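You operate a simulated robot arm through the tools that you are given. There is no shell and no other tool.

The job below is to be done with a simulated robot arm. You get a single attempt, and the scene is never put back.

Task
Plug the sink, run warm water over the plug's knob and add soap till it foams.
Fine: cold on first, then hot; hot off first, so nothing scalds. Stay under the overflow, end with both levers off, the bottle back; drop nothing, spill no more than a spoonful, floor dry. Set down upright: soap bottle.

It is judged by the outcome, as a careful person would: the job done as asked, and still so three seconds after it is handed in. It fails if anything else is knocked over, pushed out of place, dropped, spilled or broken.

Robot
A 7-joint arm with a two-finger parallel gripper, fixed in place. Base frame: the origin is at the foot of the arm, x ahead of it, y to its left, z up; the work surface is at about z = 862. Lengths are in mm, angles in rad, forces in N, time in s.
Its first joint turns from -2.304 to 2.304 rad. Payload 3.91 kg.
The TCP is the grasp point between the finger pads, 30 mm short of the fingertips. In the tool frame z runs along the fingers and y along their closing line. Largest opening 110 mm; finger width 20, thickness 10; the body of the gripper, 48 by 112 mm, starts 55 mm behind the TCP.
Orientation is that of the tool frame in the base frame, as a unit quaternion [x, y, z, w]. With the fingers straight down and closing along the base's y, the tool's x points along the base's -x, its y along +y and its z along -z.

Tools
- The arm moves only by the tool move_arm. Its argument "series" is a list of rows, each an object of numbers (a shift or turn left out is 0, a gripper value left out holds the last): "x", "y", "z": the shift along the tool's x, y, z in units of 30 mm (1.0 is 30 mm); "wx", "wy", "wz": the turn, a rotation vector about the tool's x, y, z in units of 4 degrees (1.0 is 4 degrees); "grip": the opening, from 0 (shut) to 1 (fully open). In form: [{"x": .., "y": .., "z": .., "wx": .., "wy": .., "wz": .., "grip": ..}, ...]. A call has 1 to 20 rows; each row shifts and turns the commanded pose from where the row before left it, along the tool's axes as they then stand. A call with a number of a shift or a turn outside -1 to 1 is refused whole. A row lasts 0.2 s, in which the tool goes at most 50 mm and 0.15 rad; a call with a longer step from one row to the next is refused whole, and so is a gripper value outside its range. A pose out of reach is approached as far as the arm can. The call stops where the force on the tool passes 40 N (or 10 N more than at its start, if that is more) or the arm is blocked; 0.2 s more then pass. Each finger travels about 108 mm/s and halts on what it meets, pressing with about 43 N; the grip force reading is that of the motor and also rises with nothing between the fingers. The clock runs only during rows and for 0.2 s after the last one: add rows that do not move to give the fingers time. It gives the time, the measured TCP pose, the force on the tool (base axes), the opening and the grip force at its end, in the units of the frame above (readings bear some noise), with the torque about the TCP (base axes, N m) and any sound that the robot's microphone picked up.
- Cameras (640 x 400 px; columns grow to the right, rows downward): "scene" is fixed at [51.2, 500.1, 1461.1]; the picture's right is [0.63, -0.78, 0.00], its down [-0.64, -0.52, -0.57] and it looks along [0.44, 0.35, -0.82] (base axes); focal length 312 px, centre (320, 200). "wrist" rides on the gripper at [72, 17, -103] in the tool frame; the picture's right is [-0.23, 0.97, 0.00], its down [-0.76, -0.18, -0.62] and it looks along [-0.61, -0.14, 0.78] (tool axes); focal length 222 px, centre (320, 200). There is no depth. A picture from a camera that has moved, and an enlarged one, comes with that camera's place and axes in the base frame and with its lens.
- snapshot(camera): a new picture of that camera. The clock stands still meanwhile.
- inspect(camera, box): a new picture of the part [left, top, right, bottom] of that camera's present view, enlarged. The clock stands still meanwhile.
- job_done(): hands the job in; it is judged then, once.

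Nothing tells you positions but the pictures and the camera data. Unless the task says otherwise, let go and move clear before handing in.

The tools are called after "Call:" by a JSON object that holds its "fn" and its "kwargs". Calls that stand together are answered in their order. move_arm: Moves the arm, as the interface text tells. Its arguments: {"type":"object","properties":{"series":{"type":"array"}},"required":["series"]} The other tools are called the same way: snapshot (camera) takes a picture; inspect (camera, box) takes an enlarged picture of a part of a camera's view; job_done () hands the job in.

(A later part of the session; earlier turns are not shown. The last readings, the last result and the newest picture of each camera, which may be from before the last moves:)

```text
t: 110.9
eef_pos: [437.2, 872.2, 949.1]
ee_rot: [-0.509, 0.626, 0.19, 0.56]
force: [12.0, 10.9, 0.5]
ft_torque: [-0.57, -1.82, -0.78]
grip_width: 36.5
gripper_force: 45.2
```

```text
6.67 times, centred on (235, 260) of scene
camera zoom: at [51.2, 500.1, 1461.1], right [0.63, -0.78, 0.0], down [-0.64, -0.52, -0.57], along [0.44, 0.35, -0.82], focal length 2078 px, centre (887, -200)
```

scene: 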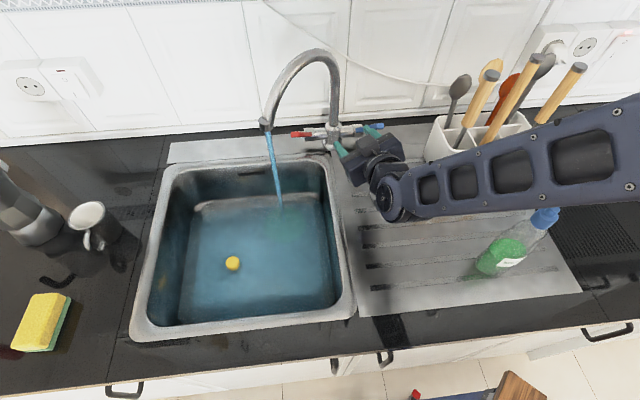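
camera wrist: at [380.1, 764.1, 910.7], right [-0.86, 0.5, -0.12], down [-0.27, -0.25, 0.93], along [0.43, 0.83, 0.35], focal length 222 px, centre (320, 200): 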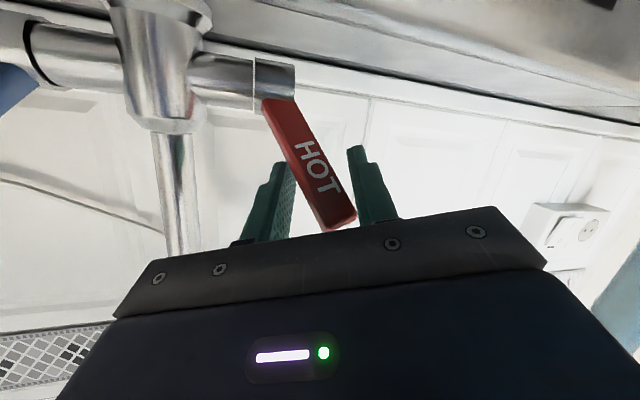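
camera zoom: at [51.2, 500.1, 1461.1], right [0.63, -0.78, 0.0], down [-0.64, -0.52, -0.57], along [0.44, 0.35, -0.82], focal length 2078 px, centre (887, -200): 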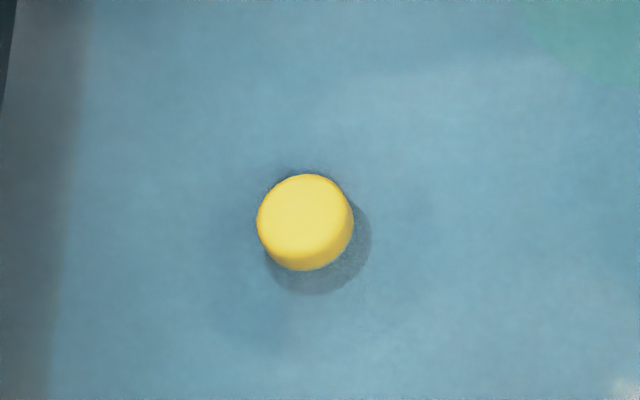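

Holding the hot lever; the water is just reaching the knob's lower rim. Continue filling.

Call:
{"fn": "move_arm", "kwargs": {"series": [{}, {}, {}, {}, {}, {}, {}, {}, {}, {}, {}, {}, {}, {}, {}, {}, {}, {}, {}, {}]}}

Call:
{"fn": "inspect", "kwargs": {"camera": "scene", "box": [200, 230, 270, 290]}}

Call:
{"fn": "snapshot", "kwargs": {"camera": "scene"}}

```text
t: 115.1
eef_pos: [436.7, 872.6, 949.6]
ee_rot: [-0.509, 0.626, 0.191, 0.559]
force: [27.8, 7.0, 10.6]
ft_torque: [0.14, -2.5, 0.16]
grip_width: 36.8
gripper_force: 45.0
```

```text
6.67 times, centred on (235, 260) of scene
camera zoom: at [51.2, 500.1, 1461.1], right [0.63, -0.78, 0.0], down [-0.64, -0.52, -0.57], along [0.44, 0.35, -0.82], focal length 2078 px, centre (887, -200)
```

zoom: 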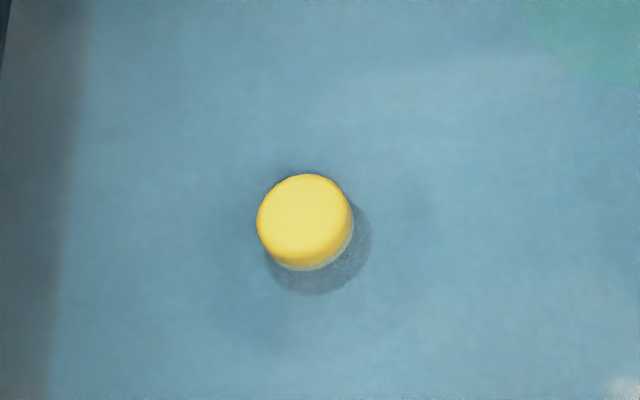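

```text
taken
```

scene: 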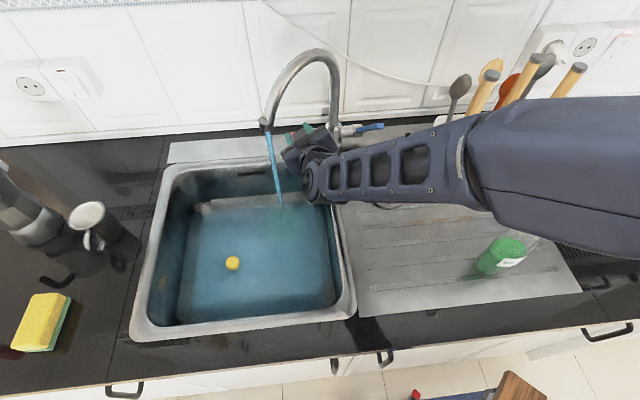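

Waterline is now climbing the knob's side (~0.7 mm/s). A few more seconds.

Call:
{"fn": "move_arm", "kwargs": {"series": [{"y": -0.05, "z": 0.05}, {}, {}, {}, {}, {}, {}, {}, {}, {}, {}, {}, {}, {}, {}, {}, {}, {}, {}, {}]}}

Call:
{"fn": "move_arm", "kwargs": {"series": [{}, {}, {}, {}, {}, {}, {}, {}, {}, {}, {}, {}, {}, {}, {}, {}, {}, {}, {}, {}]}}

Call:
{"fn": "inspect", "kwargs": {"camera": "scene", "box": [200, 230, 270, 290]}}

Call:
{"fn": "inspect", "kwargs": {"camera": "scene", "box": [130, 70, 390, 340]}}

```text
t: 119.3
eef_pos: [437.7, 872.0, 949.4]
ee_rot: [-0.508, 0.627, 0.189, 0.56]
force: [-4.7, 7.6, 21.2]
ft_torque: [-0.3, -2.02, -0.36]
grip_width: 36.2
gripper_force: 45.3
```

```text
t: 123.5
eef_pos: [438.7, 872.5, 949.8]
ee_rot: [-0.509, 0.626, 0.19, 0.559]
force: [-3.2, 10.2, 23.9]
ft_torque: [-0.09, -2.24, -0.16]
grip_width: 36.3
gripper_force: 45.0
```

```text
6.67 times, centred on (235, 260) of scene
camera zoom: at [51.2, 500.1, 1461.1], right [0.63, -0.78, 0.0], down [-0.64, -0.52, -0.57], along [0.44, 0.35, -0.82], focal length 2078 px, centre (887, -200)
```

zoom: 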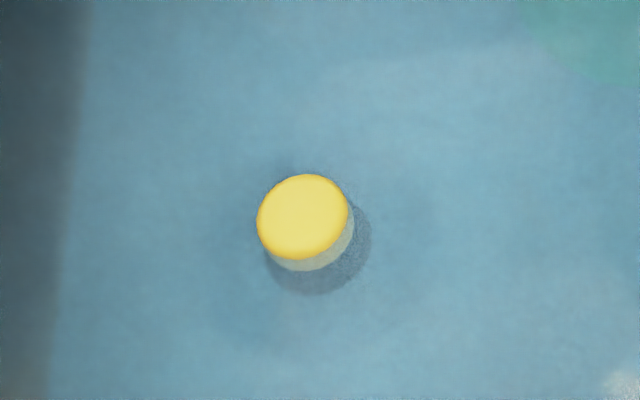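

```text
1.48 times, centred on (260, 205) of scene
camera zoom: at [51.2, 500.1, 1461.1], right [0.63, -0.78, 0.0], down [-0.64, -0.52, -0.57], along [0.44, 0.35, -0.82], focal length 462 px, centre (409, 193)
```

zoom: 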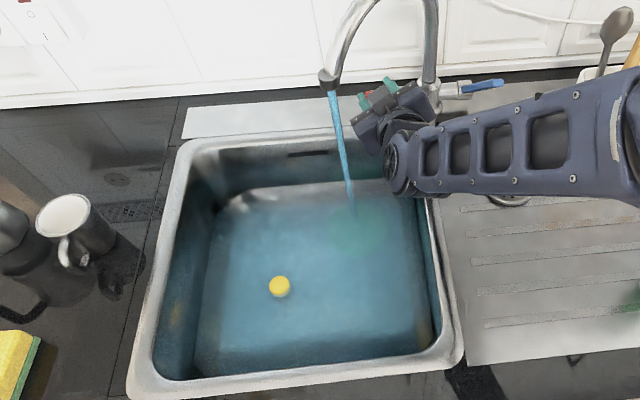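

About 4 mm of knob left above water. Keep going.

Call:
{"fn": "move_arm", "kwargs": {"series": [{}, {}, {}, {}, {}, {}, {}, {}, {}, {}, {}, {}, {}, {}, {}, {}, {}, {}, {}, {}]}}

Call:
{"fn": "move_arm", "kwargs": {"series": [{}, {}, {}, {}, {}, {}, {}, {}, {}, {}, {}, {}, {}, {}, {}, {}, {}, {}, {}, {}]}}

Call:
{"fn": "move_arm", "kwargs": {"series": [{}, {}, {}, {}, {}, {}, {}, {}, {}, {}, {}, {}, {}, {}, {}, {}, {}, {}, {}, {}]}}

Call:
{"fn": "inspect", "kwargs": {"camera": "scene", "box": [200, 230, 270, 290]}}

Call:
{"fn": "snapshot", "kwargs": {"camera": "wrist"}}

```text
t: 127.7
eef_pos: [438.0, 873.0, 949.4]
ee_rot: [-0.508, 0.626, 0.191, 0.56]
force: [0.2, 4.2, 19.8]
ft_torque: [-0.32, -2.07, -0.4]
grip_width: 36.1
gripper_force: 45.5
```

```text
t: 131.9
eef_pos: [438.6, 873.0, 950.8]
ee_rot: [-0.509, 0.626, 0.191, 0.559]
force: [5.9, 2.2, 18.1]
ft_torque: [-0.24, -2.11, -0.33]
grip_width: 35.9
gripper_force: 45.7
```

```text
t: 136.1
eef_pos: [438.0, 872.2, 950.1]
ee_rot: [-0.51, 0.626, 0.191, 0.559]
force: [8.0, 1.5, 17.4]
ft_torque: [-0.2, -2.14, -0.37]
grip_width: 35.7
gripper_force: 45.1
```

```text
6.67 times, centred on (235, 260) of scene
camera zoom: at [51.2, 500.1, 1461.1], right [0.63, -0.78, 0.0], down [-0.64, -0.52, -0.57], along [0.44, 0.35, -0.82], focal length 2078 px, centre (887, -200)
```

zoom: 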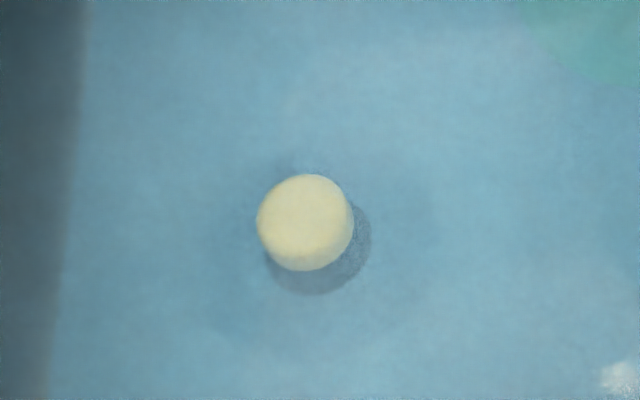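

```text
taken
camera wrist: at [381.5, 764.1, 910.9], right [-0.86, 0.5, -0.12], down [-0.27, -0.25, 0.93], along [0.43, 0.83, 0.35], focal length 222 px, centre (320, 200)
```

wrist: 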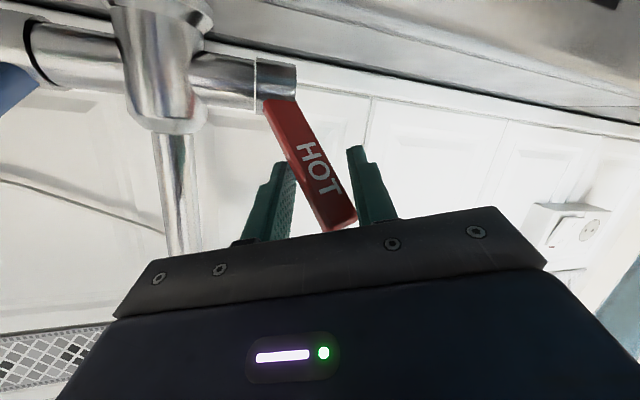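

The knob is fully under water now. A few more seconds for margin, then hot off first.

Call:
{"fn": "move_arm", "kwargs": {"series": [{}, {}, {}, {}, {}, {}, {}, {}, {}, {}, {}, {}, {}, {}, {}, {}, {}, {}, {}, {}]}}

Call:
{"fn": "move_arm", "kwargs": {"series": [{"x": -0.152, "y": -0.092, "z": 0.1}, {"x": -0.152, "y": -0.092, "z": 0.1}, {"x": -0.131, "y": -0.09, "z": 0.126}, {"x": -0.131, "y": -0.09, "z": 0.126}, {"x": -0.105, "y": -0.084, "z": 0.152}, {"x": -0.105, "y": -0.084, "z": 0.152}, {"x": -0.078, "y": -0.077, "z": 0.172}, {"x": -0.078, "y": -0.077, "z": 0.172}]}}

Call:
{"fn": "snapshot", "kwargs": {"camera": "wrist"}}

Call:
{"fn": "inspect", "kwargs": {"camera": "scene", "box": [130, 70, 390, 340]}}

```text
t: 140.3
eef_pos: [438.9, 872.5, 949.4]
ee_rot: [-0.508, 0.627, 0.19, 0.559]
force: [11.0, 0.7, 17.1]
ft_torque: [-0.21, -2.09, -0.36]
grip_width: 36.1
gripper_force: 45.0
```

```text
t: 142.1
eef_pos: [466.6, 903.3, 971.1]
ee_rot: [-0.51, 0.626, 0.191, 0.558]
force: [-20.4, 7.6, -10.7]
ft_torque: [-1.4, -0.39, -0.76]
grip_width: 25.9
gripper_force: 45.3
```

```text
taken
camera wrist: at [409.3, 795.0, 931.6], right [-0.86, 0.49, -0.12], down [-0.27, -0.25, 0.93], along [0.43, 0.83, 0.35], focal length 222 px, centre (320, 200)
```

wrist: 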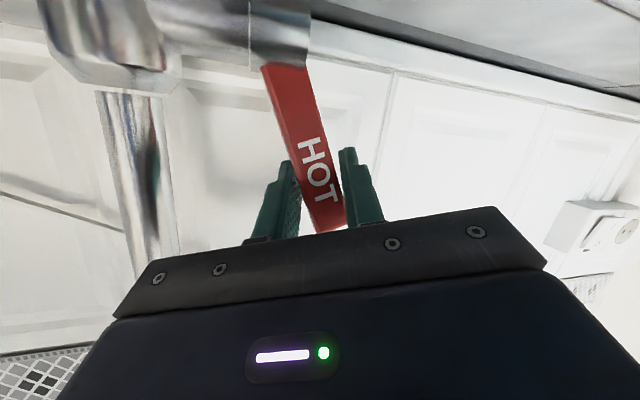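

```text
1.48 times, centred on (260, 205) of scene
camera zoom: at [51.2, 500.1, 1461.1], right [0.63, -0.78, 0.0], down [-0.64, -0.52, -0.57], along [0.44, 0.35, -0.82], focal length 462 px, centre (409, 193)
```

zoom: 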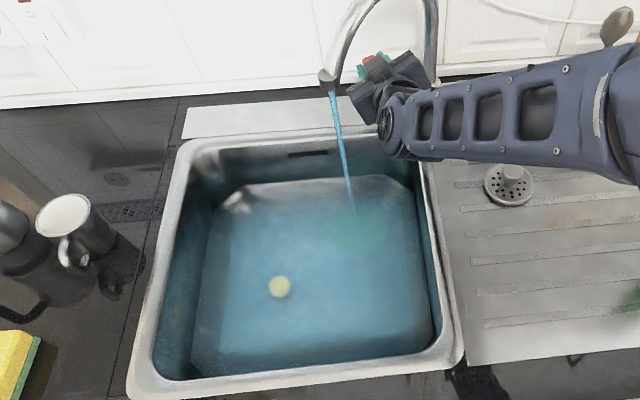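

Hot is nearly closed (about 10° left). Finishing the push to the off stop.

Call:
{"fn": "move_arm", "kwargs": {"series": [{"x": -0.03, "y": -0.022, "z": 0.13}, {"x": -0.03, "y": -0.022, "z": 0.13}, {"x": -0.03, "y": -0.022, "z": 0.13}, {"x": -0.02, "y": -0.02, "z": 0.08}, {"z": 0.06}]}}

Call:
{"fn": "snapshot", "kwargs": {"camera": "wrist"}}

Call:
{"fn": "inspect", "kwargs": {"camera": "scene", "box": [130, 70, 390, 340]}}

```text
t: 143.1
eef_pos: [474.9, 913.5, 971.4]
ee_rot: [-0.51, 0.625, 0.191, 0.559]
force: [-3.4, -21.9, 5.4]
ft_torque: [0.31, -1.4, 0.23]
grip_width: 24.4
gripper_force: 44.7
stopped in row 4: the force on the tool passed its limit at 41 N (the readings are from after the stop); the commanded pose is now the measured one
```

```text
taken
camera wrist: at [418.4, 804.9, 932.0], right [-0.86, 0.49, -0.12], down [-0.27, -0.25, 0.93], along [0.43, 0.83, 0.35], focal length 222 px, centre (320, 200)
```

wrist: 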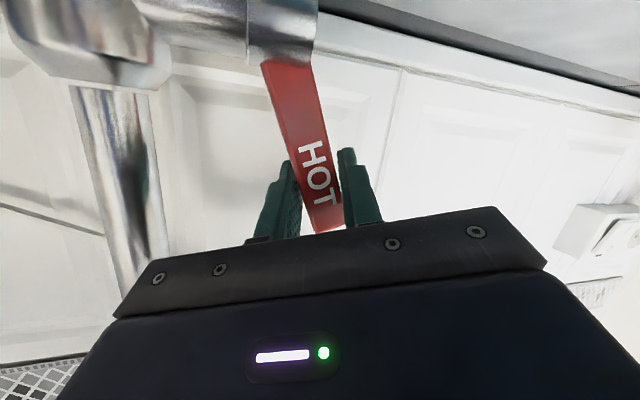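

```text
1.48 times, centred on (260, 205) of scene
camera zoom: at [51.2, 500.1, 1461.1], right [0.63, -0.78, 0.0], down [-0.64, -0.52, -0.57], along [0.44, 0.35, -0.82], focal length 462 px, centre (409, 193)
```

zoom: 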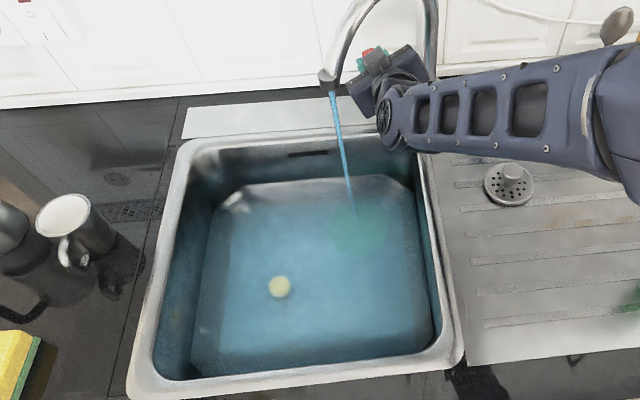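

Hot is against its off stop. Release, and go to the cold lever to turn it off.

Call:
{"fn": "move_arm", "kwargs": {"series": [{"grip": 0.55}, {"z": -0.1}, {"z": -0.8}, {"z": -0.9}, {"z": -0.9}, {"z": -0.6}, {"x": 0.365, "y": -0.861, "z": -0.349}, {"x": 0.365, "y": -0.861, "z": -0.349}, {"x": 0.365, "y": -0.861, "z": -0.349}, {"x": 0.365, "y": -0.861, "z": -0.349}, {"x": 0.365, "y": -0.861, "z": -0.349}, {"x": 0.365, "y": -0.861, "z": -0.349}, {"wx": 0.0706, "wy": 0.231, "wz": 0.9725}, {"wx": 0.0706, "wy": 0.231, "wz": 0.9725}, {"wx": 0.0706, "wy": 0.231, "wz": 0.9725}, {"wx": 0.0706, "wy": 0.231, "wz": 0.9725}, {"wx": 0.0706, "wy": 0.231, "wz": 0.9725}, {"wx": 0.0706, "wy": 0.231, "wz": 0.9725}, {"wx": 0.0706, "wy": 0.231, "wz": 0.9725}, {"wx": 0.0706, "wy": 0.231, "wz": 0.9725}]}}

Call:
{"fn": "move_arm", "kwargs": {"series": [{"wx": 0.0706, "wy": 0.231, "wz": 0.9725}, {"wx": 0.0706, "wy": 0.231, "wz": 0.9725}, {"wx": 0.0706, "wy": 0.231, "wz": 0.9725}]}}

Call:
{"fn": "snapshot", "kwargs": {"camera": "wrist"}}

Call:
{"fn": "snapshot", "kwargs": {"camera": "scene"}}

```text
t: 147.3
eef_pos: [533.9, 692.3, 1012.4]
ee_rot: [-0.322, 0.778, 0.288, 0.456]
force: [0.7, -1.2, 0.4]
ft_torque: [-0.03, -0.04, 0.0]
grip_width: 60.5
gripper_force: 0.1
```

```text
t: 148.1
eef_pos: [534.4, 692.4, 1012.7]
ee_rot: [-0.246, 0.819, 0.32, 0.407]
force: [-0.1, -0.3, -0.4]
ft_torque: [0.02, -0.04, 0.02]
grip_width: 60.5
gripper_force: 0.1
```

```text
taken
camera wrist: at [429.9, 618.0, 1005.8], right [-0.52, 0.69, 0.5], down [0.22, -0.46, 0.86], along [0.82, 0.56, 0.09], focal length 222 px, centre (320, 200)
```

wrist: 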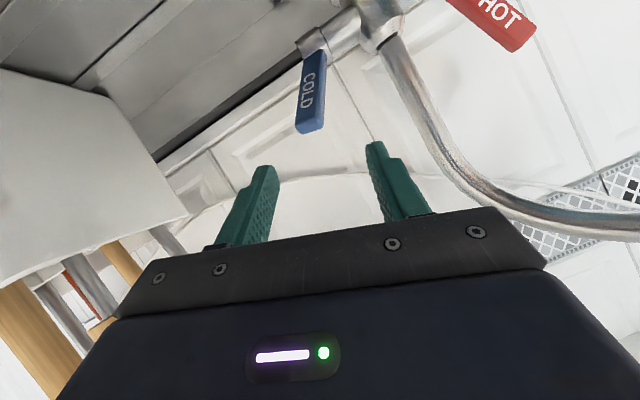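

```text
taken
```

scene: 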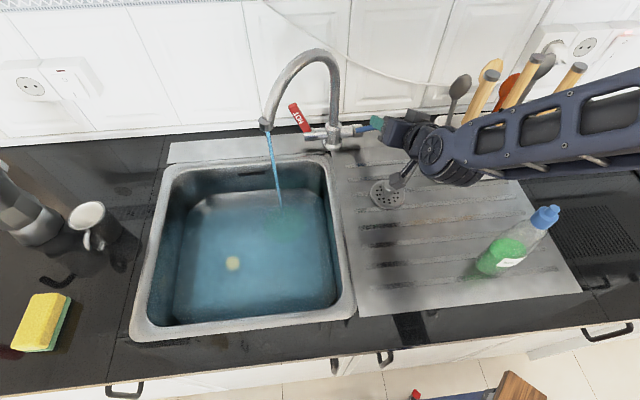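

Hot lever is back upright. Gripping the cold lever (about 40° open) to close it.

Call:
{"fn": "move_arm", "kwargs": {"series": [{"x": 0.236, "y": -0.01, "z": 0.6}, {"x": 0.236, "y": -0.01, "z": 0.75}, {"x": 0.236, "y": -0.01, "z": 0.75}, {"z": 0.76}, {"grip": 0.0}, {}, {}]}}

Call:
{"fn": "snapshot", "kwargs": {"camera": "wrist"}}

```text
t: 149.7
eef_pos: [566.4, 751.1, 954.4]
ee_rot: [-0.247, 0.819, 0.32, 0.408]
force: [8.7, -4.6, -1.9]
ft_torque: [1.19, 1.09, 2.05]
grip_width: 30.9
gripper_force: 45.1
```

```text
taken
camera wrist: at [463.1, 676.3, 947.8], right [-0.52, 0.69, 0.5], down [0.22, -0.46, 0.86], along [0.82, 0.56, 0.09], focal length 222 px, centre (320, 200)
```

wrist: 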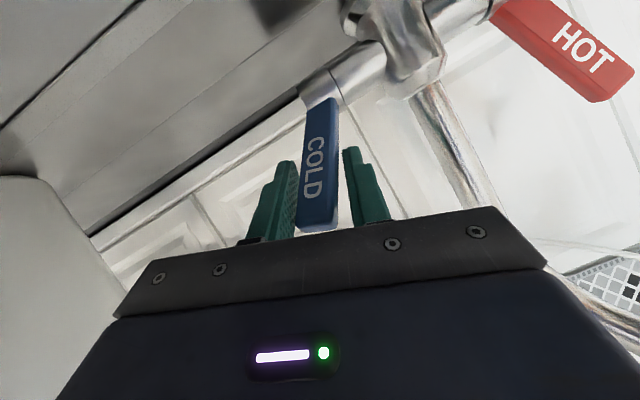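

Call:
{"fn": "move_arm", "kwargs": {"series": [{"x": -0.175, "y": 0.038, "z": 0.095}, {"x": -0.175, "y": 0.038, "z": 0.095}, {"x": -0.159, "y": 0.028, "z": 0.123}, {"x": -0.159, "y": 0.028, "z": 0.123}, {"x": -0.135, "y": 0.017, "z": 0.149}, {"x": -0.135, "y": 0.017, "z": 0.149}, {"x": -0.1, "y": 0.007, "z": 0.153}, {"x": -0.1, "y": 0.007, "z": 0.153}]}}

Call:
{"fn": "snapshot", "kwargs": {"camera": "wrist"}}

Call:
{"fn": "inspect", "kwargs": {"camera": "scene", "box": [130, 70, 390, 340]}}

```text
t: 151.5
eef_pos: [598.7, 782.2, 970.4]
ee_rot: [-0.246, 0.818, 0.321, 0.408]
force: [13.9, -28.8, 7.5]
ft_torque: [0.44, 1.48, 1.54]
grip_width: 24.2
gripper_force: 45.2
```

```text
taken
camera wrist: at [494.8, 706.2, 964.5], right [-0.52, 0.69, 0.5], down [0.22, -0.46, 0.86], along [0.82, 0.56, 0.09], focal length 222 px, centre (320, 200)
```

wrist: 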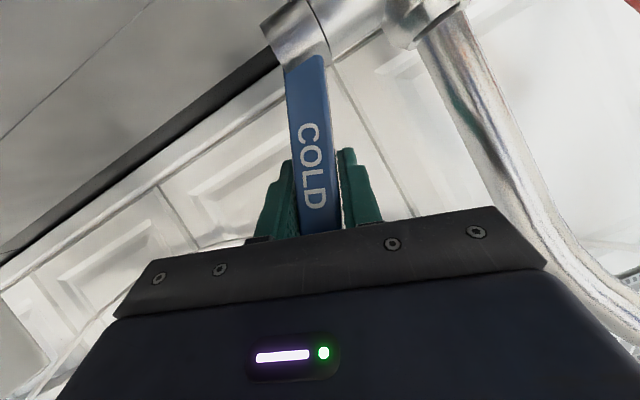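

```text
1.48 times, centred on (260, 205) of scene
camera zoom: at [51.2, 500.1, 1461.1], right [0.63, -0.78, 0.0], down [-0.64, -0.52, -0.57], along [0.44, 0.35, -0.82], focal length 462 px, centre (409, 193)
```

zoom: 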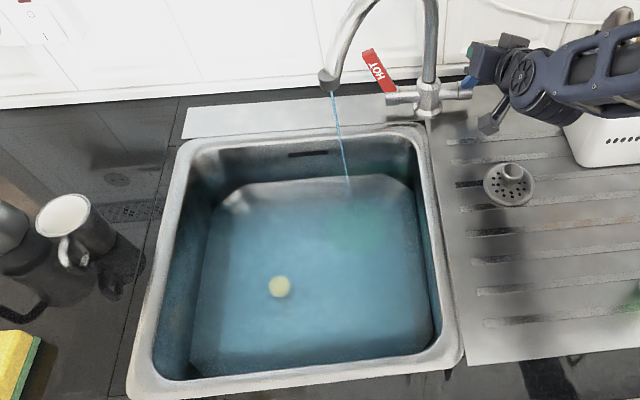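

Still a thin trickle; a few more mm to the stop, easing the side load.

Call:
{"fn": "move_arm", "kwargs": {"series": [{"x": -0.02, "y": -0.08, "z": 0.06}, {"x": -0.04, "y": -0.02, "z": 0.08}, {"x": -0.04, "z": 0.08}, {"x": -0.03, "z": 0.06}, {}]}}

Call:
{"fn": "inspect", "kwargs": {"camera": "scene", "box": [130, 70, 390, 340]}}

```text
t: 152.7
eef_pos: [604.6, 788.8, 969.8]
ee_rot: [-0.247, 0.818, 0.321, 0.408]
force: [-4.9, -8.4, 24.8]
ft_torque: [0.39, 1.53, 1.0]
grip_width: 23.5
gripper_force: 44.9
```

```text
1.48 times, centred on (260, 205) of scene
camera zoom: at [51.2, 500.1, 1461.1], right [0.63, -0.78, 0.0], down [-0.64, -0.52, -0.57], along [0.44, 0.35, -0.82], focal length 462 px, centre (409, 193)
```

zoom: 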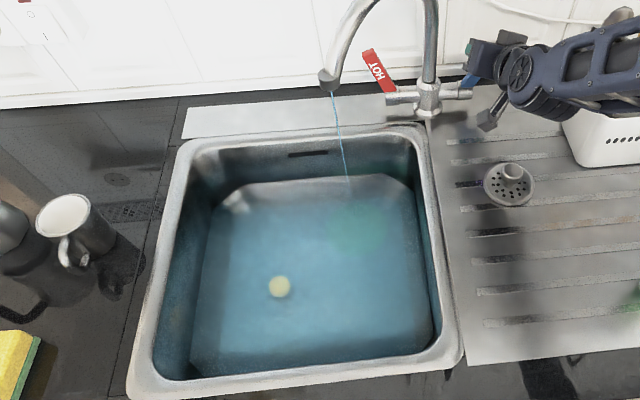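

Call:
{"fn": "move_arm", "kwargs": {"series": [{"x": -0.04, "y": 0.02, "z": 0.09}, {"x": -0.04, "y": 0.02, "z": 0.09}, {"x": -0.04, "y": 0.02, "z": 0.09}, {"x": -0.04, "y": 0.02, "z": 0.09}, {}]}}

Call:
{"fn": "snapshot", "kwargs": {"camera": "wrist"}}

Call:
{"fn": "inspect", "kwargs": {"camera": "scene", "box": [230, 60, 390, 240]}}

```text
t: 153.9
eef_pos: [613.8, 797.4, 968.7]
ee_rot: [-0.247, 0.819, 0.32, 0.408]
force: [-12.1, -3.6, 13.9]
ft_torque: [0.24, 1.55, 0.84]
grip_width: 22.7
gripper_force: 44.7
```

```text
taken
camera wrist: at [508.9, 722.5, 961.8], right [-0.52, 0.69, 0.5], down [0.22, -0.46, 0.86], along [0.82, 0.56, 0.09], focal length 222 px, centre (320, 200)
```

wrist: 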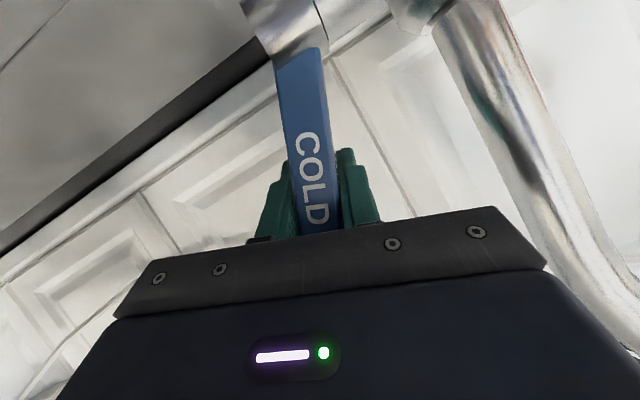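

```text
2.22 times, centred on (310, 150) of scene
camera zoom: at [51.2, 500.1, 1461.1], right [0.63, -0.78, 0.0], down [-0.64, -0.52, -0.57], along [0.44, 0.35, -0.82], focal length 693 px, centre (342, 311)
```

zoom: 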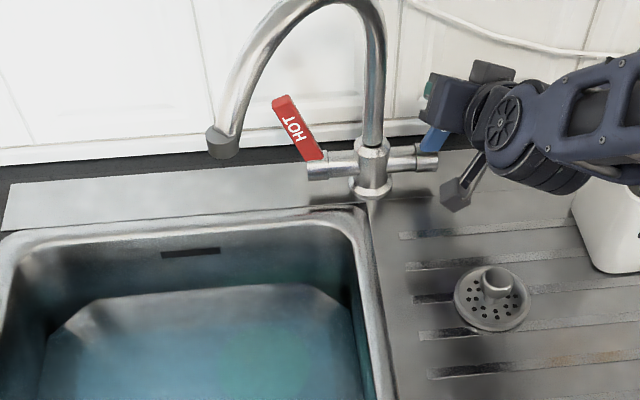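

The stream has stopped. I'll release the cold lever, back off, and check both levers' positions.

Call:
{"fn": "move_arm", "kwargs": {"series": [{"grip": 0.55}, {}, {"z": -0.8}, {"z": -0.9}, {"z": -0.9}, {"z": -0.9}, {"z": -0.9}, {}]}}

Call:
{"fn": "snapshot", "kwargs": {"camera": "wrist"}}

Call:
{"fn": "inspect", "kwargs": {"camera": "scene", "box": [240, 40, 400, 160]}}

Call:
{"fn": "inspect", "kwargs": {"camera": "scene", "box": [130, 70, 390, 340]}}

```text
t: 155.7
eef_pos: [545.3, 701.8, 1028.9]
ee_rot: [-0.246, 0.819, 0.32, 0.407]
force: [-0.6, 0.7, 0.5]
ft_torque: [0.0, 0.06, 0.02]
grip_width: 60.4
gripper_force: 0.2
```

```text
taken
camera wrist: at [441.4, 627.1, 1023.4], right [-0.52, 0.69, 0.5], down [0.22, -0.46, 0.86], along [0.82, 0.56, 0.09], focal length 222 px, centre (320, 200)
```

wrist: 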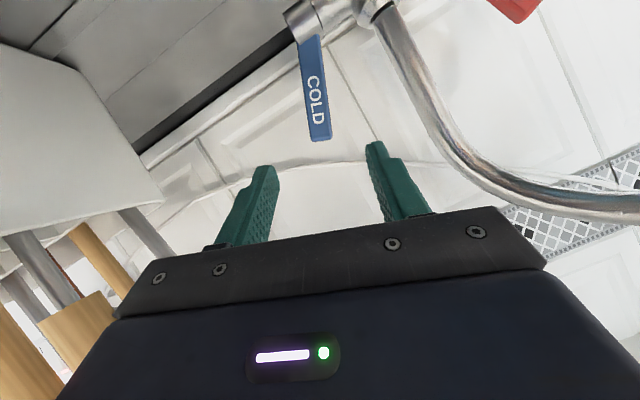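

```text
3.33 times, centred on (320, 100) of scene
camera zoom: at [51.2, 500.1, 1461.1], right [0.63, -0.78, 0.0], down [-0.64, -0.52, -0.57], along [0.44, 0.35, -0.82], focal length 1039 px, centre (320, 533)
```

zoom: 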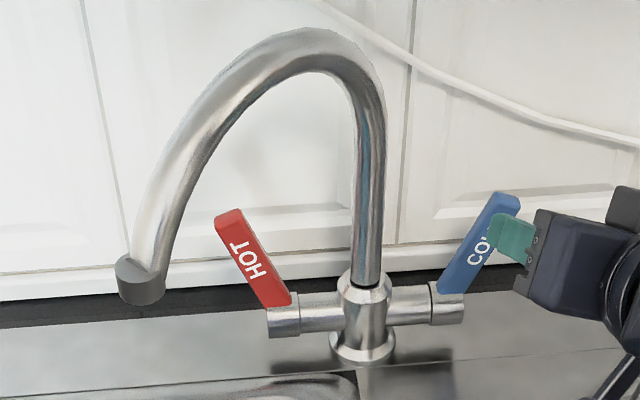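

```text
1.48 times, centred on (260, 205) of scene
camera zoom: at [51.2, 500.1, 1461.1], right [0.63, -0.78, 0.0], down [-0.64, -0.52, -0.57], along [0.44, 0.35, -0.82], focal length 462 px, centre (409, 193)
```

zoom: 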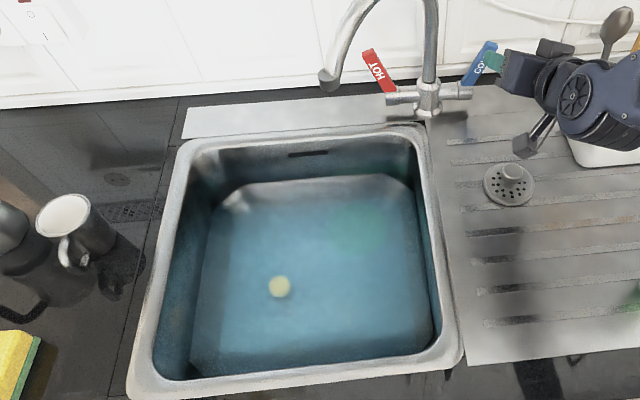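

Both levers are exactly back at their starting (off) positions, the stream has stopped and the knob is submerged. Now the soap bottle: I'll back away, return to tool-down, and go around to the bottle's right side for a horizontal grasp.

Call:
{"fn": "move_arm", "kwargs": {"series": [{"x": 0.11, "y": 0.113, "z": -0.914}, {"x": 0.11, "y": 0.113, "z": -0.914}, {"x": 0.11, "y": 0.113, "z": -0.914}, {"x": 0.11, "y": 0.113, "z": -0.914}, {"x": 0.11, "y": 0.113, "z": -0.914}, {"x": 0.11, "y": 0.113, "z": -0.914}, {"x": 0.11, "y": 0.113, "z": -0.914}, {"x": 0.11, "y": 0.113, "z": -0.914}, {"x": 0.11, "y": 0.113, "z": -0.914}]}}

Call:
{"fn": "move_arm", "kwargs": {"series": [{"wx": 0.584, "wy": 0.328, "wz": 0.7}, {"wx": 0.584, "wy": 0.328, "wz": 0.7}, {"wx": 0.584, "wy": 0.328, "wz": 0.7}, {"wx": 0.584, "wy": 0.328, "wz": 0.7}, {"wx": 0.584, "wy": 0.328, "wz": 0.7}, {"wx": 0.584, "wy": 0.328, "wz": 0.7}, {"wx": 0.584, "wy": 0.328, "wz": 0.7}, {"wx": 0.584, "wy": 0.328, "wz": 0.7}, {"wx": 0.584, "wy": 0.328, "wz": 0.7}, {"wx": 0.584, "wy": 0.328, "wz": 0.7}, {"wx": 0.584, "wy": 0.328, "wz": 0.7}, {"wx": 0.584, "wy": 0.328, "wz": 0.7}, {"wx": 0.584, "wy": 0.328, "wz": 0.7}]}}

Call:
{"fn": "move_arm", "kwargs": {"series": [{"wx": 0.584, "wy": 0.328, "wz": 0.7}, {"wx": 0.584, "wy": 0.328, "wz": 0.7}, {"wx": 0.584, "wy": 0.328, "wz": 0.7}, {"wx": 0.584, "wy": 0.328, "wz": 0.7}, {"wx": 0.584, "wy": 0.328, "wz": 0.7}, {"wx": 0.584, "wy": 0.328, "wz": 0.7}, {"wx": 0.584, "wy": 0.328, "wz": 0.7}, {"wx": 0.584, "wy": 0.328, "wz": 0.7}, {"wx": 0.584, "wy": 0.328, "wz": 0.7}, {"wx": 0.584, "wy": 0.328, "wz": 0.7}, {"wx": 0.584, "wy": 0.328, "wz": 0.7}, {"wx": 0.584, "wy": 0.328, "wz": 0.7}]}}

Call:
{"fn": "snapshot", "kwargs": {"camera": "wrist"}}

Call:
{"fn": "snapshot", "kwargs": {"camera": "scene"}}

```text
t: 157.7
eef_pos: [384.1, 538.5, 1128.0]
ee_rot: [-0.246, 0.819, 0.319, 0.409]
force: [0.2, -0.6, 0.1]
ft_torque: [0.0, -0.01, -0.01]
grip_width: 60.4
gripper_force: 0.3
```

```text
t: 160.5
eef_pos: [382.7, 538.9, 1129.1]
ee_rot: [0.088, 0.958, 0.169, 0.215]
force: [-0.1, 0.5, -0.2]
ft_torque: [0.0, -0.02, -0.01]
grip_width: 60.6
gripper_force: 0.1
```

```text
t: 163.1
eef_pos: [383.1, 538.8, 1127.8]
ee_rot: [0.383, 0.924, -0.002, 0.001]
force: [-1.0, 0.4, 0.4]
ft_torque: [0.0, -0.02, 0.02]
grip_width: 60.5
gripper_force: 0.0
```

```text
taken
camera wrist: at [342.7, 601.2, 1231.3], right [0.85, 0.53, 0.0], down [0.41, -0.66, 0.62], along [0.33, -0.53, -0.78], focal length 222 px, centre (320, 200)
```

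wrist: 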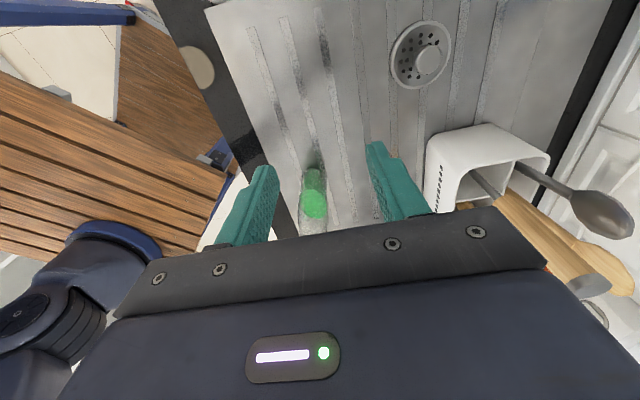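

```text
taken
```

scene: 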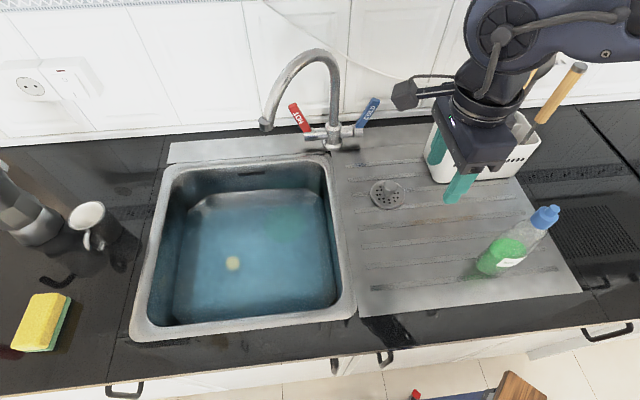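

Now over to the right of the bottle at safe height, then tilt the tool to point left.

Call:
{"fn": "move_arm", "kwargs": {"series": [{"z": -0.6}, {"z": -0.6}, {"x": -1, "y": 0.1}, {"x": -1, "y": 0.1}, {"x": -1, "y": 0.1}, {"x": -1}, {"x": -1}, {"x": -1}, {"x": -1}, {"x": -1}, {"x": -1}, {"x": -1}]}}

Call:
{"fn": "move_arm", "kwargs": {"series": [{"wy": 1}, {"wy": 1}, {"wy": 1}, {"wy": 1}, {"wy": 1}, {"wy": 1}, {"wy": 1}, {"wy": 1}, {"wy": 1}, {"wy": 1}, {"wy": 1}, {"wy": 1}, {"wy": 1}, {"wy": 1}, {"wy": 1}, {"wy": 1}, {"wy": 1}, {"wy": 0.5}]}}

Call:
{"fn": "snapshot", "kwargs": {"camera": "wrist"}}

Call:
{"fn": "snapshot", "kwargs": {"camera": "scene"}}

```text
t: 165.7
eef_pos: [602.2, 334.0, 1165.9]
ee_rot: [0.382, 0.924, -0.001, 0.002]
force: [-0.4, -0.2, -0.5]
ft_torque: [-0.02, -0.01, -0.01]
grip_width: 60.4
gripper_force: 0.1
```

```text
t: 169.5
eef_pos: [602.3, 333.3, 1165.6]
ee_rot: [0.312, 0.758, 0.219, -0.53]
force: [-0.2, -0.5, 0.4]
ft_torque: [-0.04, 0.02, -0.05]
grip_width: 60.6
gripper_force: 0.0
```

```text
taken
camera wrist: at [664.0, 293.0, 1269.8], right [0.74, 0.63, -0.21], down [0.47, -0.72, -0.5], along [-0.47, 0.27, -0.84], focal length 222 px, centre (320, 200)
```

wrist: 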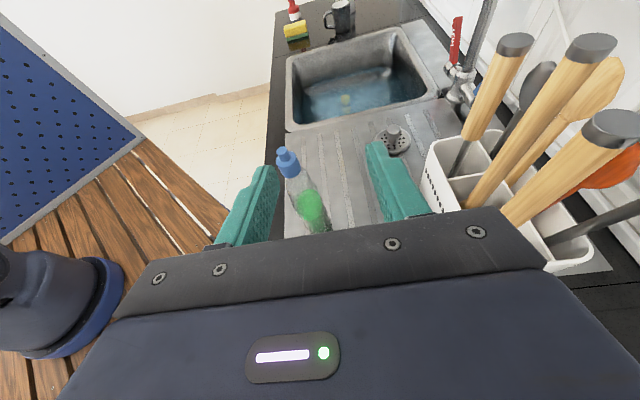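

```text
taken
```

scene: 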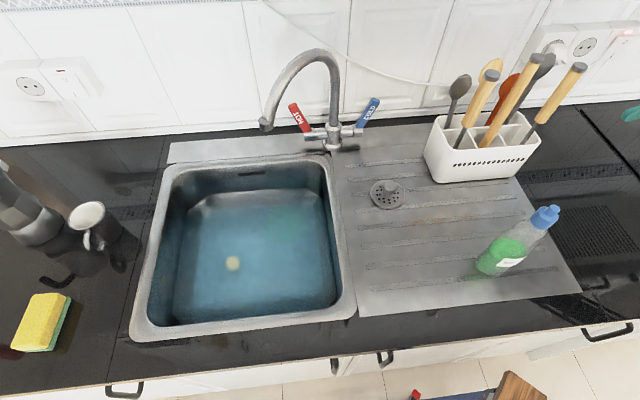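

I'm now right of the bottle with the tool pointing left. Zooming on the bottle in both cameras to measure it.

Call:
{"fn": "inspect", "kwargs": {"camera": "wrist", "box": [240, 130, 370, 240]}}

Call:
{"fn": "inspect", "kwargs": {"camera": "scene", "box": [460, 195, 580, 290]}}

```text
3.64 times, centred on (305, 185) of wrist
camera zoom: at [664.0, 293.0, 1269.8], right [0.74, 0.63, -0.21], down [0.47, -0.72, -0.5], along [-0.47, 0.27, -0.84], focal length 808 px, centre (374, 254)
```

zoom: 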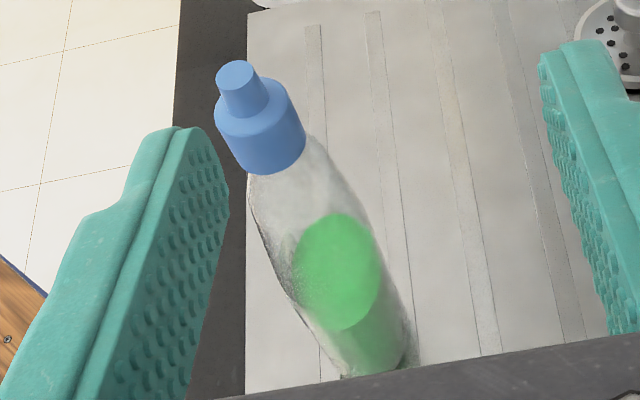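

```text
4.21 times, centred on (520, 242) of scene
camera zoom: at [51.2, 500.1, 1461.1], right [0.63, -0.78, 0.0], down [-0.64, -0.52, -0.57], along [0.44, 0.35, -0.82], focal length 1313 px, centre (-522, 21)
```

zoom: 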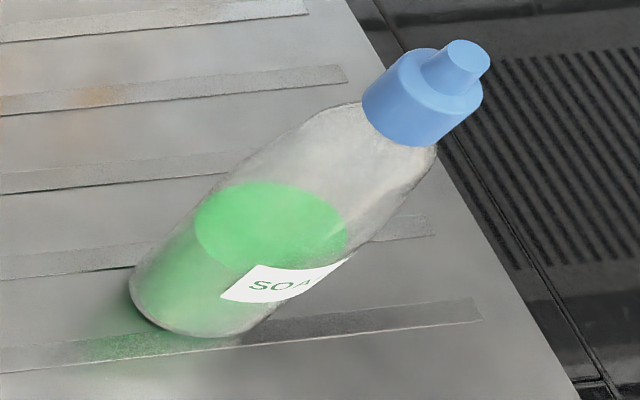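

The bottle is oval: thin (~40 mm) front-to-back, ~65 mm wide, standing at about (469, 382), 213 mm tall. I'll descend to a standoff on its right with the fingers set to straddle front and back faces.

Call:
{"fn": "move_arm", "kwargs": {"series": [{"y": -0.66, "grip": 0.75}, {"y": -0.66}, {"y": -0.66}, {"x": -0.905, "z": 0.53}, {"x": -0.905, "z": 0.53}, {"x": -0.905, "z": 0.53}, {"x": -0.905, "z": 0.53}, {"x": -0.905, "z": 0.53}, {"x": -0.905, "z": 0.53}, {}]}}

Call:
{"fn": "snapshot", "kwargs": {"camera": "wrist"}}

Call:
{"fn": "snapshot", "kwargs": {"camera": "scene"}}

```text
t: 171.7
eef_pos: [535.8, 315.4, 977.4]
ee_rot: [0.313, 0.758, 0.219, -0.528]
force: [0.0, -0.2, -0.2]
ft_torque: [0.03, 0.01, 0.04]
grip_width: 82.4
gripper_force: 0.0
```

```text
taken
camera wrist: at [598.2, 275.1, 1081.8], right [0.74, 0.63, -0.21], down [0.47, -0.72, -0.5], along [-0.47, 0.27, -0.84], focal length 222 px, centre (320, 200)
```

wrist: 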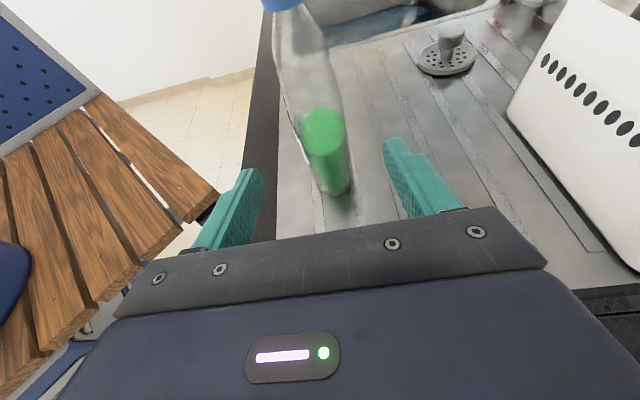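

```text
taken
```

scene: 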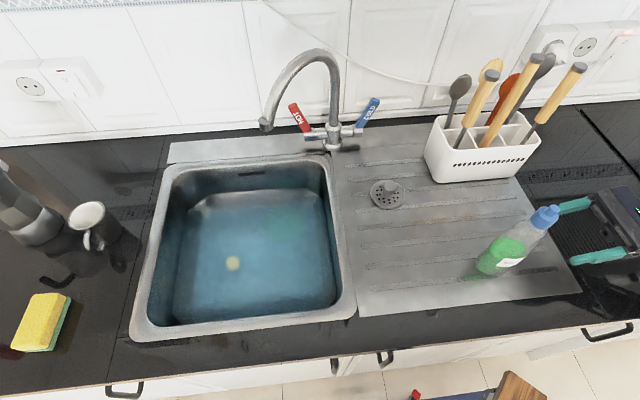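

Bottle is centred between the fingers. Advance and grip.

Call:
{"fn": "move_arm", "kwargs": {"series": [{"z": 0.6}, {"z": 0.7}, {"z": 0.7}, {"z": 0.7}, {"z": 0.6}, {}]}}

Call:
{"fn": "snapshot", "kwargs": {"camera": "wrist"}}

Call:
{"fn": "inspect", "kwargs": {"camera": "scene", "box": [440, 170, 640, 300]}}

```text
t: 173.1
eef_pos: [472.0, 380.3, 943.6]
ee_rot: [0.313, 0.757, 0.22, -0.529]
force: [-0.1, 0.6, 0.2]
ft_torque: [0.02, 0.02, -0.03]
grip_width: 82.6
gripper_force: 0.0
```

```text
taken
camera wrist: at [532.7, 340.3, 1047.8], right [0.74, 0.63, -0.21], down [0.47, -0.72, -0.5], along [-0.47, 0.27, -0.84], focal length 222 px, centre (320, 200)
```

wrist: 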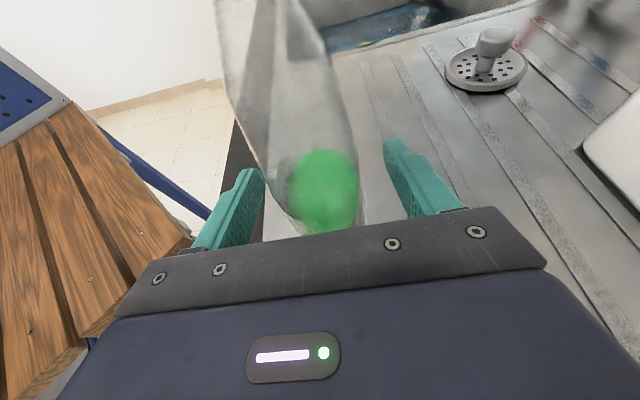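

```text
3.08 times, centred on (540, 235) of scene
camera zoom: at [51.2, 500.1, 1461.1], right [0.63, -0.78, 0.0], down [-0.64, -0.52, -0.57], along [0.44, 0.35, -0.82], focal length 959 px, centre (-357, 92)
```

zoom: 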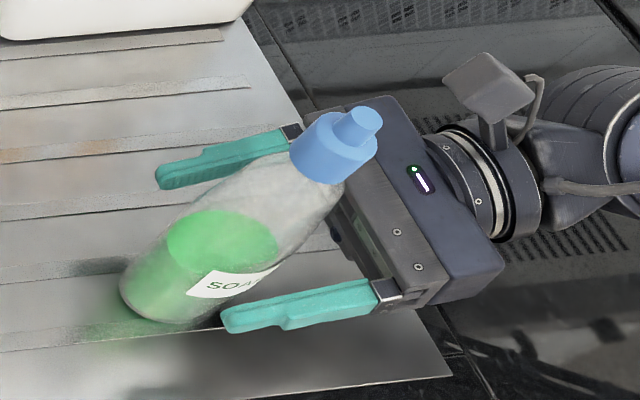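

Good straddle. Closing slowly on the bottle.

Call:
{"fn": "move_arm", "kwargs": {"series": [{"grip": 0.55}, {"grip": 0.45}, {"grip": 0.38}, {"grip": 0.32}, {"grip": 0.2}, {"grip": 0.0}, {}, {}]}}

Call:
{"fn": "inspect", "kwargs": {"camera": "scene", "box": [440, 170, 640, 300]}}

```text
t: 174.9
eef_pos: [470.6, 379.9, 943.3]
ee_rot: [0.313, 0.757, 0.22, -0.53]
force: [-1.2, 0.7, 1.9]
ft_torque: [0.08, 0.0, 0.05]
grip_width: 46.6
gripper_force: 42.7
```

```text
3.08 times, centred on (540, 235) of scene
camera zoom: at [51.2, 500.1, 1461.1], right [0.63, -0.78, 0.0], down [-0.64, -0.52, -0.57], along [0.44, 0.35, -0.82], focal length 959 px, centre (-357, 92)
```

zoom: 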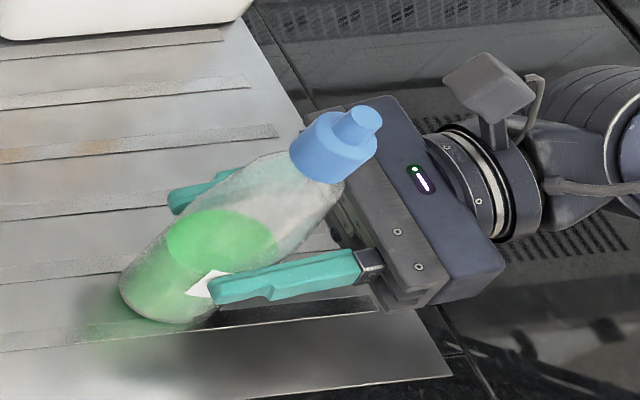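

Firm grip (46.6 mm). Lift straight up 80 mm and carry it upright over the sink's front half.

Call:
{"fn": "move_arm", "kwargs": {"series": [{"x": 0.47, "z": -0.171}, {"x": 0.84, "z": -0.305}, {"x": 0.84, "z": -0.305}, {"x": 0.6, "z": -0.22}, {}]}}

Call:
{"fn": "move_arm", "kwargs": {"series": [{"x": 0.17, "z": 0.46}, {"x": 0.336, "z": 0.924}, {"x": 0.336, "z": 0.924}, {"x": 0.336, "z": 0.924}, {"x": 0.336, "z": 0.924}, {"x": 0.336, "z": 0.924}, {"x": 0.336, "z": 0.924}, {"x": 0.336, "z": 0.924}, {"x": 0.336, "z": 0.924}, {"x": 0.336, "z": 0.924}, {"x": 0.336, "z": 0.924}, {"x": 0.336, "z": 0.924}, {"x": 0.336, "z": 0.924}, {"x": 0.336, "z": 0.924}, {"x": 0.336, "z": 0.924}, {"x": 0.17, "z": 0.46}]}}

Call:
{"fn": "snapshot", "kwargs": {"camera": "scene"}}

Call:
{"fn": "snapshot", "kwargs": {"camera": "wrist"}}

```text
t: 176.1
eef_pos: [470.4, 380.1, 1032.8]
ee_rot: [0.313, 0.758, 0.219, -0.53]
force: [0.5, 0.1, -2.8]
ft_torque: [0.01, 0.0, -0.04]
grip_width: 46.7
gripper_force: 43.1
```

```text
t: 179.5
eef_pos: [159.3, 692.6, 1031.7]
ee_rot: [0.313, 0.758, 0.22, -0.529]
force: [-0.3, 0.5, -2.1]
ft_torque: [-0.01, 0.0, 0.0]
grip_width: 46.8
gripper_force: 42.8
```

```text
taken
```

scene: 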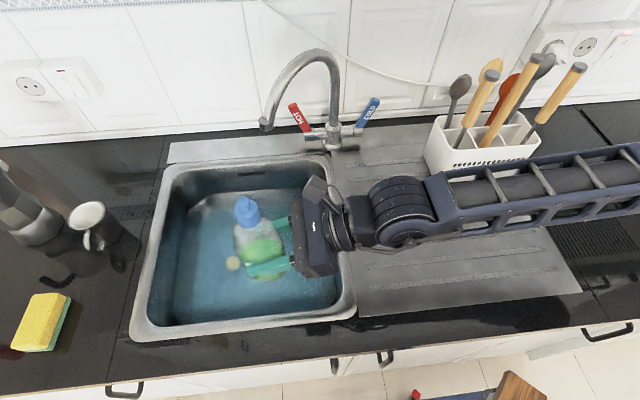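

```text
taken
camera wrist: at [220.9, 653.0, 1136.2], right [0.74, 0.63, -0.21], down [0.47, -0.72, -0.5], along [-0.47, 0.27, -0.84], focal length 222 px, centre (320, 200)
```

wrist: 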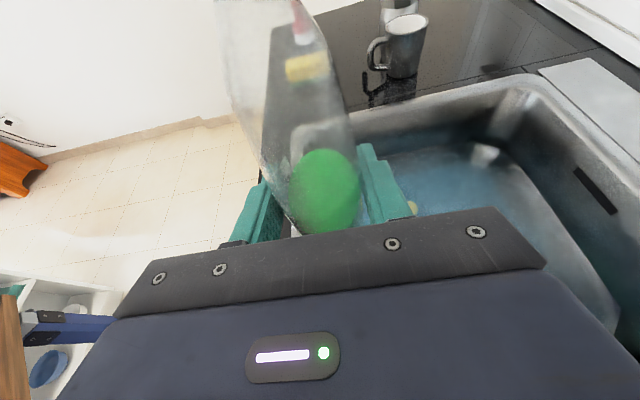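

Bottle is over the sink, upright. I'll roll it toward the back of the bowl in stages, watching for flow.

Call:
{"fn": "move_arm", "kwargs": {"series": [{"wz": 0.5}, {"wz": 1}, {"wz": 1}, {"wz": 1}, {"wz": 1}, {"wz": 1}, {"wz": 1}, {"wz": 1}, {"wz": 1}, {"wz": 1}, {"wz": 1}, {"wz": 1}, {"wz": 1}, {"wz": 1}, {"wz": 0.5}]}}

Call:
{"fn": "snapshot", "kwargs": {"camera": "scene"}}

```text
t: 182.7
eef_pos: [158.5, 694.4, 1031.9]
ee_rot: [0.633, 0.522, -0.055, -0.57]
force: [0.0, 0.0, -2.1]
ft_torque: [-0.01, -0.01, 0.0]
grip_width: 46.8
gripper_force: 42.5
```

```text
taken
```

scene: 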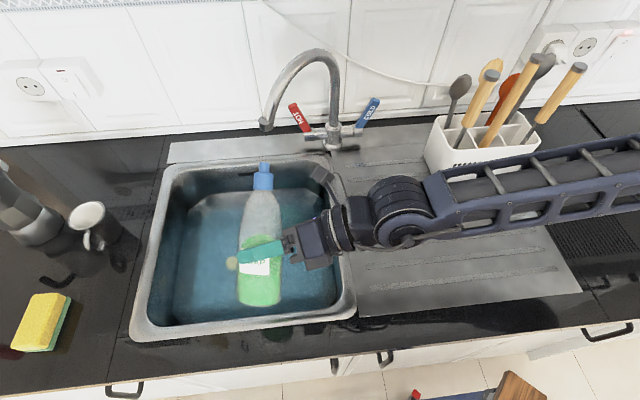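

Rolling works with no drips. Lower 70 mm and continue tilting.

Call:
{"fn": "move_arm", "kwargs": {"series": [{"x": -0.41, "y": 0.606, "z": 0.267}, {"x": -0.41, "y": 0.606, "z": 0.267}, {"x": -0.41, "y": 0.606, "z": 0.267}, {"wz": 1}, {"wz": 1}, {"wz": 1}, {"wz": 1}, {"wz": 1}, {"wz": 1}, {"wz": 1}, {"wz": 1}]}}

Call:
{"fn": "snapshot", "kwargs": {"camera": "scene"}}

Call:
{"fn": "inspect", "kwargs": {"camera": "scene", "box": [150, 130, 350, 330]}}

```text
t: 185.1
eef_pos: [158.2, 693.5, 961.6]
ee_rot: [0.752, 0.327, -0.209, -0.533]
force: [0.6, 0.3, -1.9]
ft_torque: [-0.01, -0.01, 0.0]
grip_width: 46.5
gripper_force: 43.3
```

```text
taken
```

scene: 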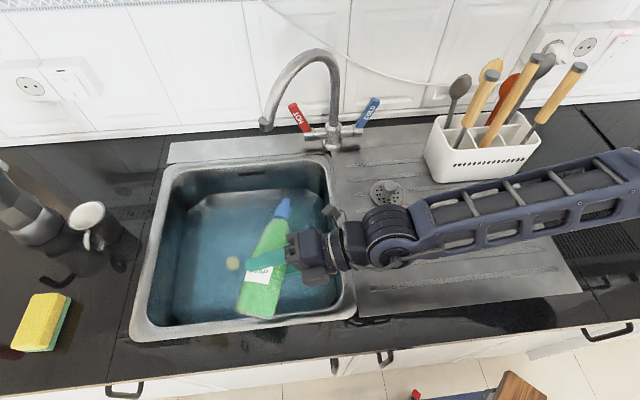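

```text
2.00 times, centred on (250, 230) of scene
camera zoom: at [51.2, 500.1, 1461.1], right [0.63, -0.78, 0.0], down [-0.64, -0.52, -0.57], along [0.44, 0.35, -0.82], focal length 624 px, centre (460, 140)
```

zoom: 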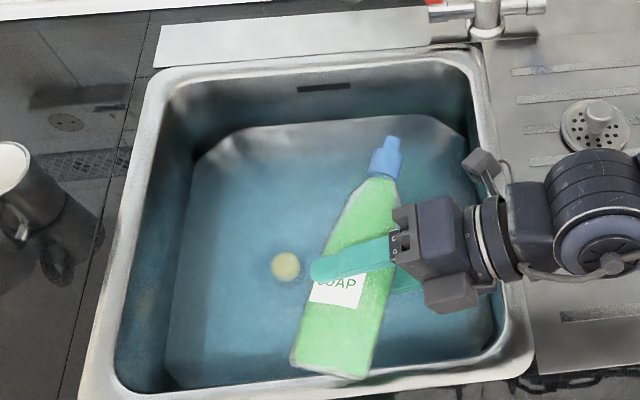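

Bottle is about horizontal, spout over the water. Continue tilting ~25° and wait.

Call:
{"fn": "move_arm", "kwargs": {"series": [{"wz": 1}, {"wz": 1}, {"wz": 1}, {"wz": 1}, {"wz": 1}, {"wz": 1}, {}]}}

Call:
{"fn": "inspect", "kwargs": {"camera": "scene", "box": [150, 130, 350, 330]}}

```text
t: 186.7
eef_pos: [157.9, 693.1, 962.1]
ee_rot: [0.803, 0.163, -0.316, -0.478]
force: [-0.4, 0.4, -1.9]
ft_torque: [0.0, -0.03, 0.01]
grip_width: 46.8
gripper_force: 42.8
```

```text
2.00 times, centred on (250, 230) of scene
camera zoom: at [51.2, 500.1, 1461.1], right [0.63, -0.78, 0.0], down [-0.64, -0.52, -0.57], along [0.44, 0.35, -0.82], focal length 624 px, centre (460, 140)
```

zoom: 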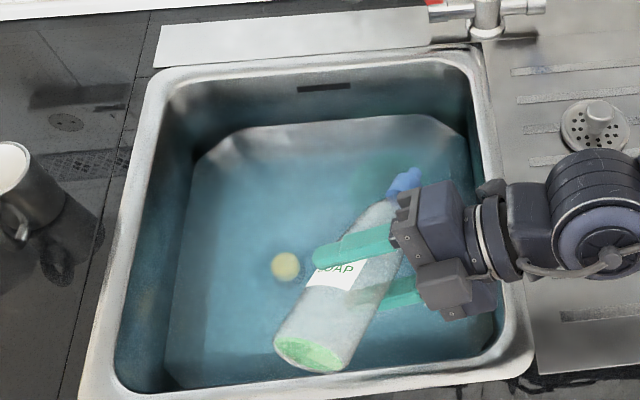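

Call:
{"fn": "inspect", "kwargs": {"camera": "scene", "box": [220, 170, 310, 260]}}

Call:
{"fn": "snapshot", "kwargs": {"camera": "wrist"}}

```text
4.44 times, centred on (265, 215) of scene
camera zoom: at [51.2, 500.1, 1461.1], right [0.63, -0.78, 0.0], down [-0.64, -0.52, -0.57], along [0.44, 0.35, -0.82], focal length 1386 px, centre (564, 133)
```

zoom: 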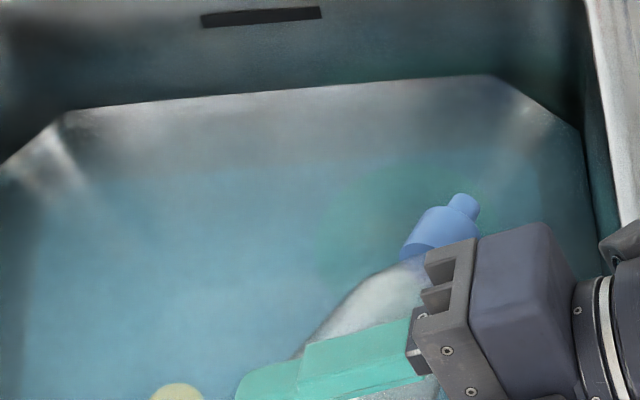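

```text
taken
camera wrist: at [279.6, 656.3, 957.9], right [-0.21, -0.61, -0.77], down [-0.15, -0.76, 0.64], along [-0.97, 0.25, 0.07], focal length 222 px, centre (320, 200)
```

wrist: 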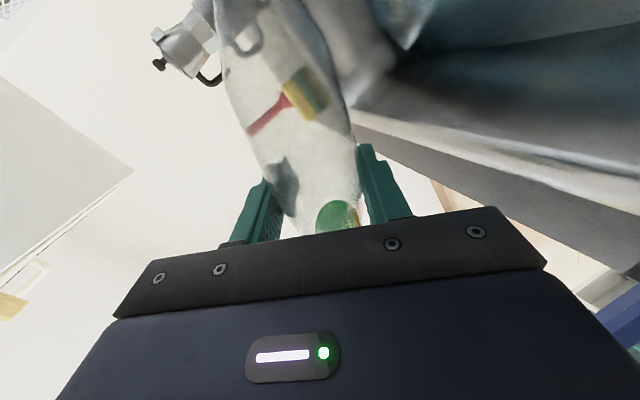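

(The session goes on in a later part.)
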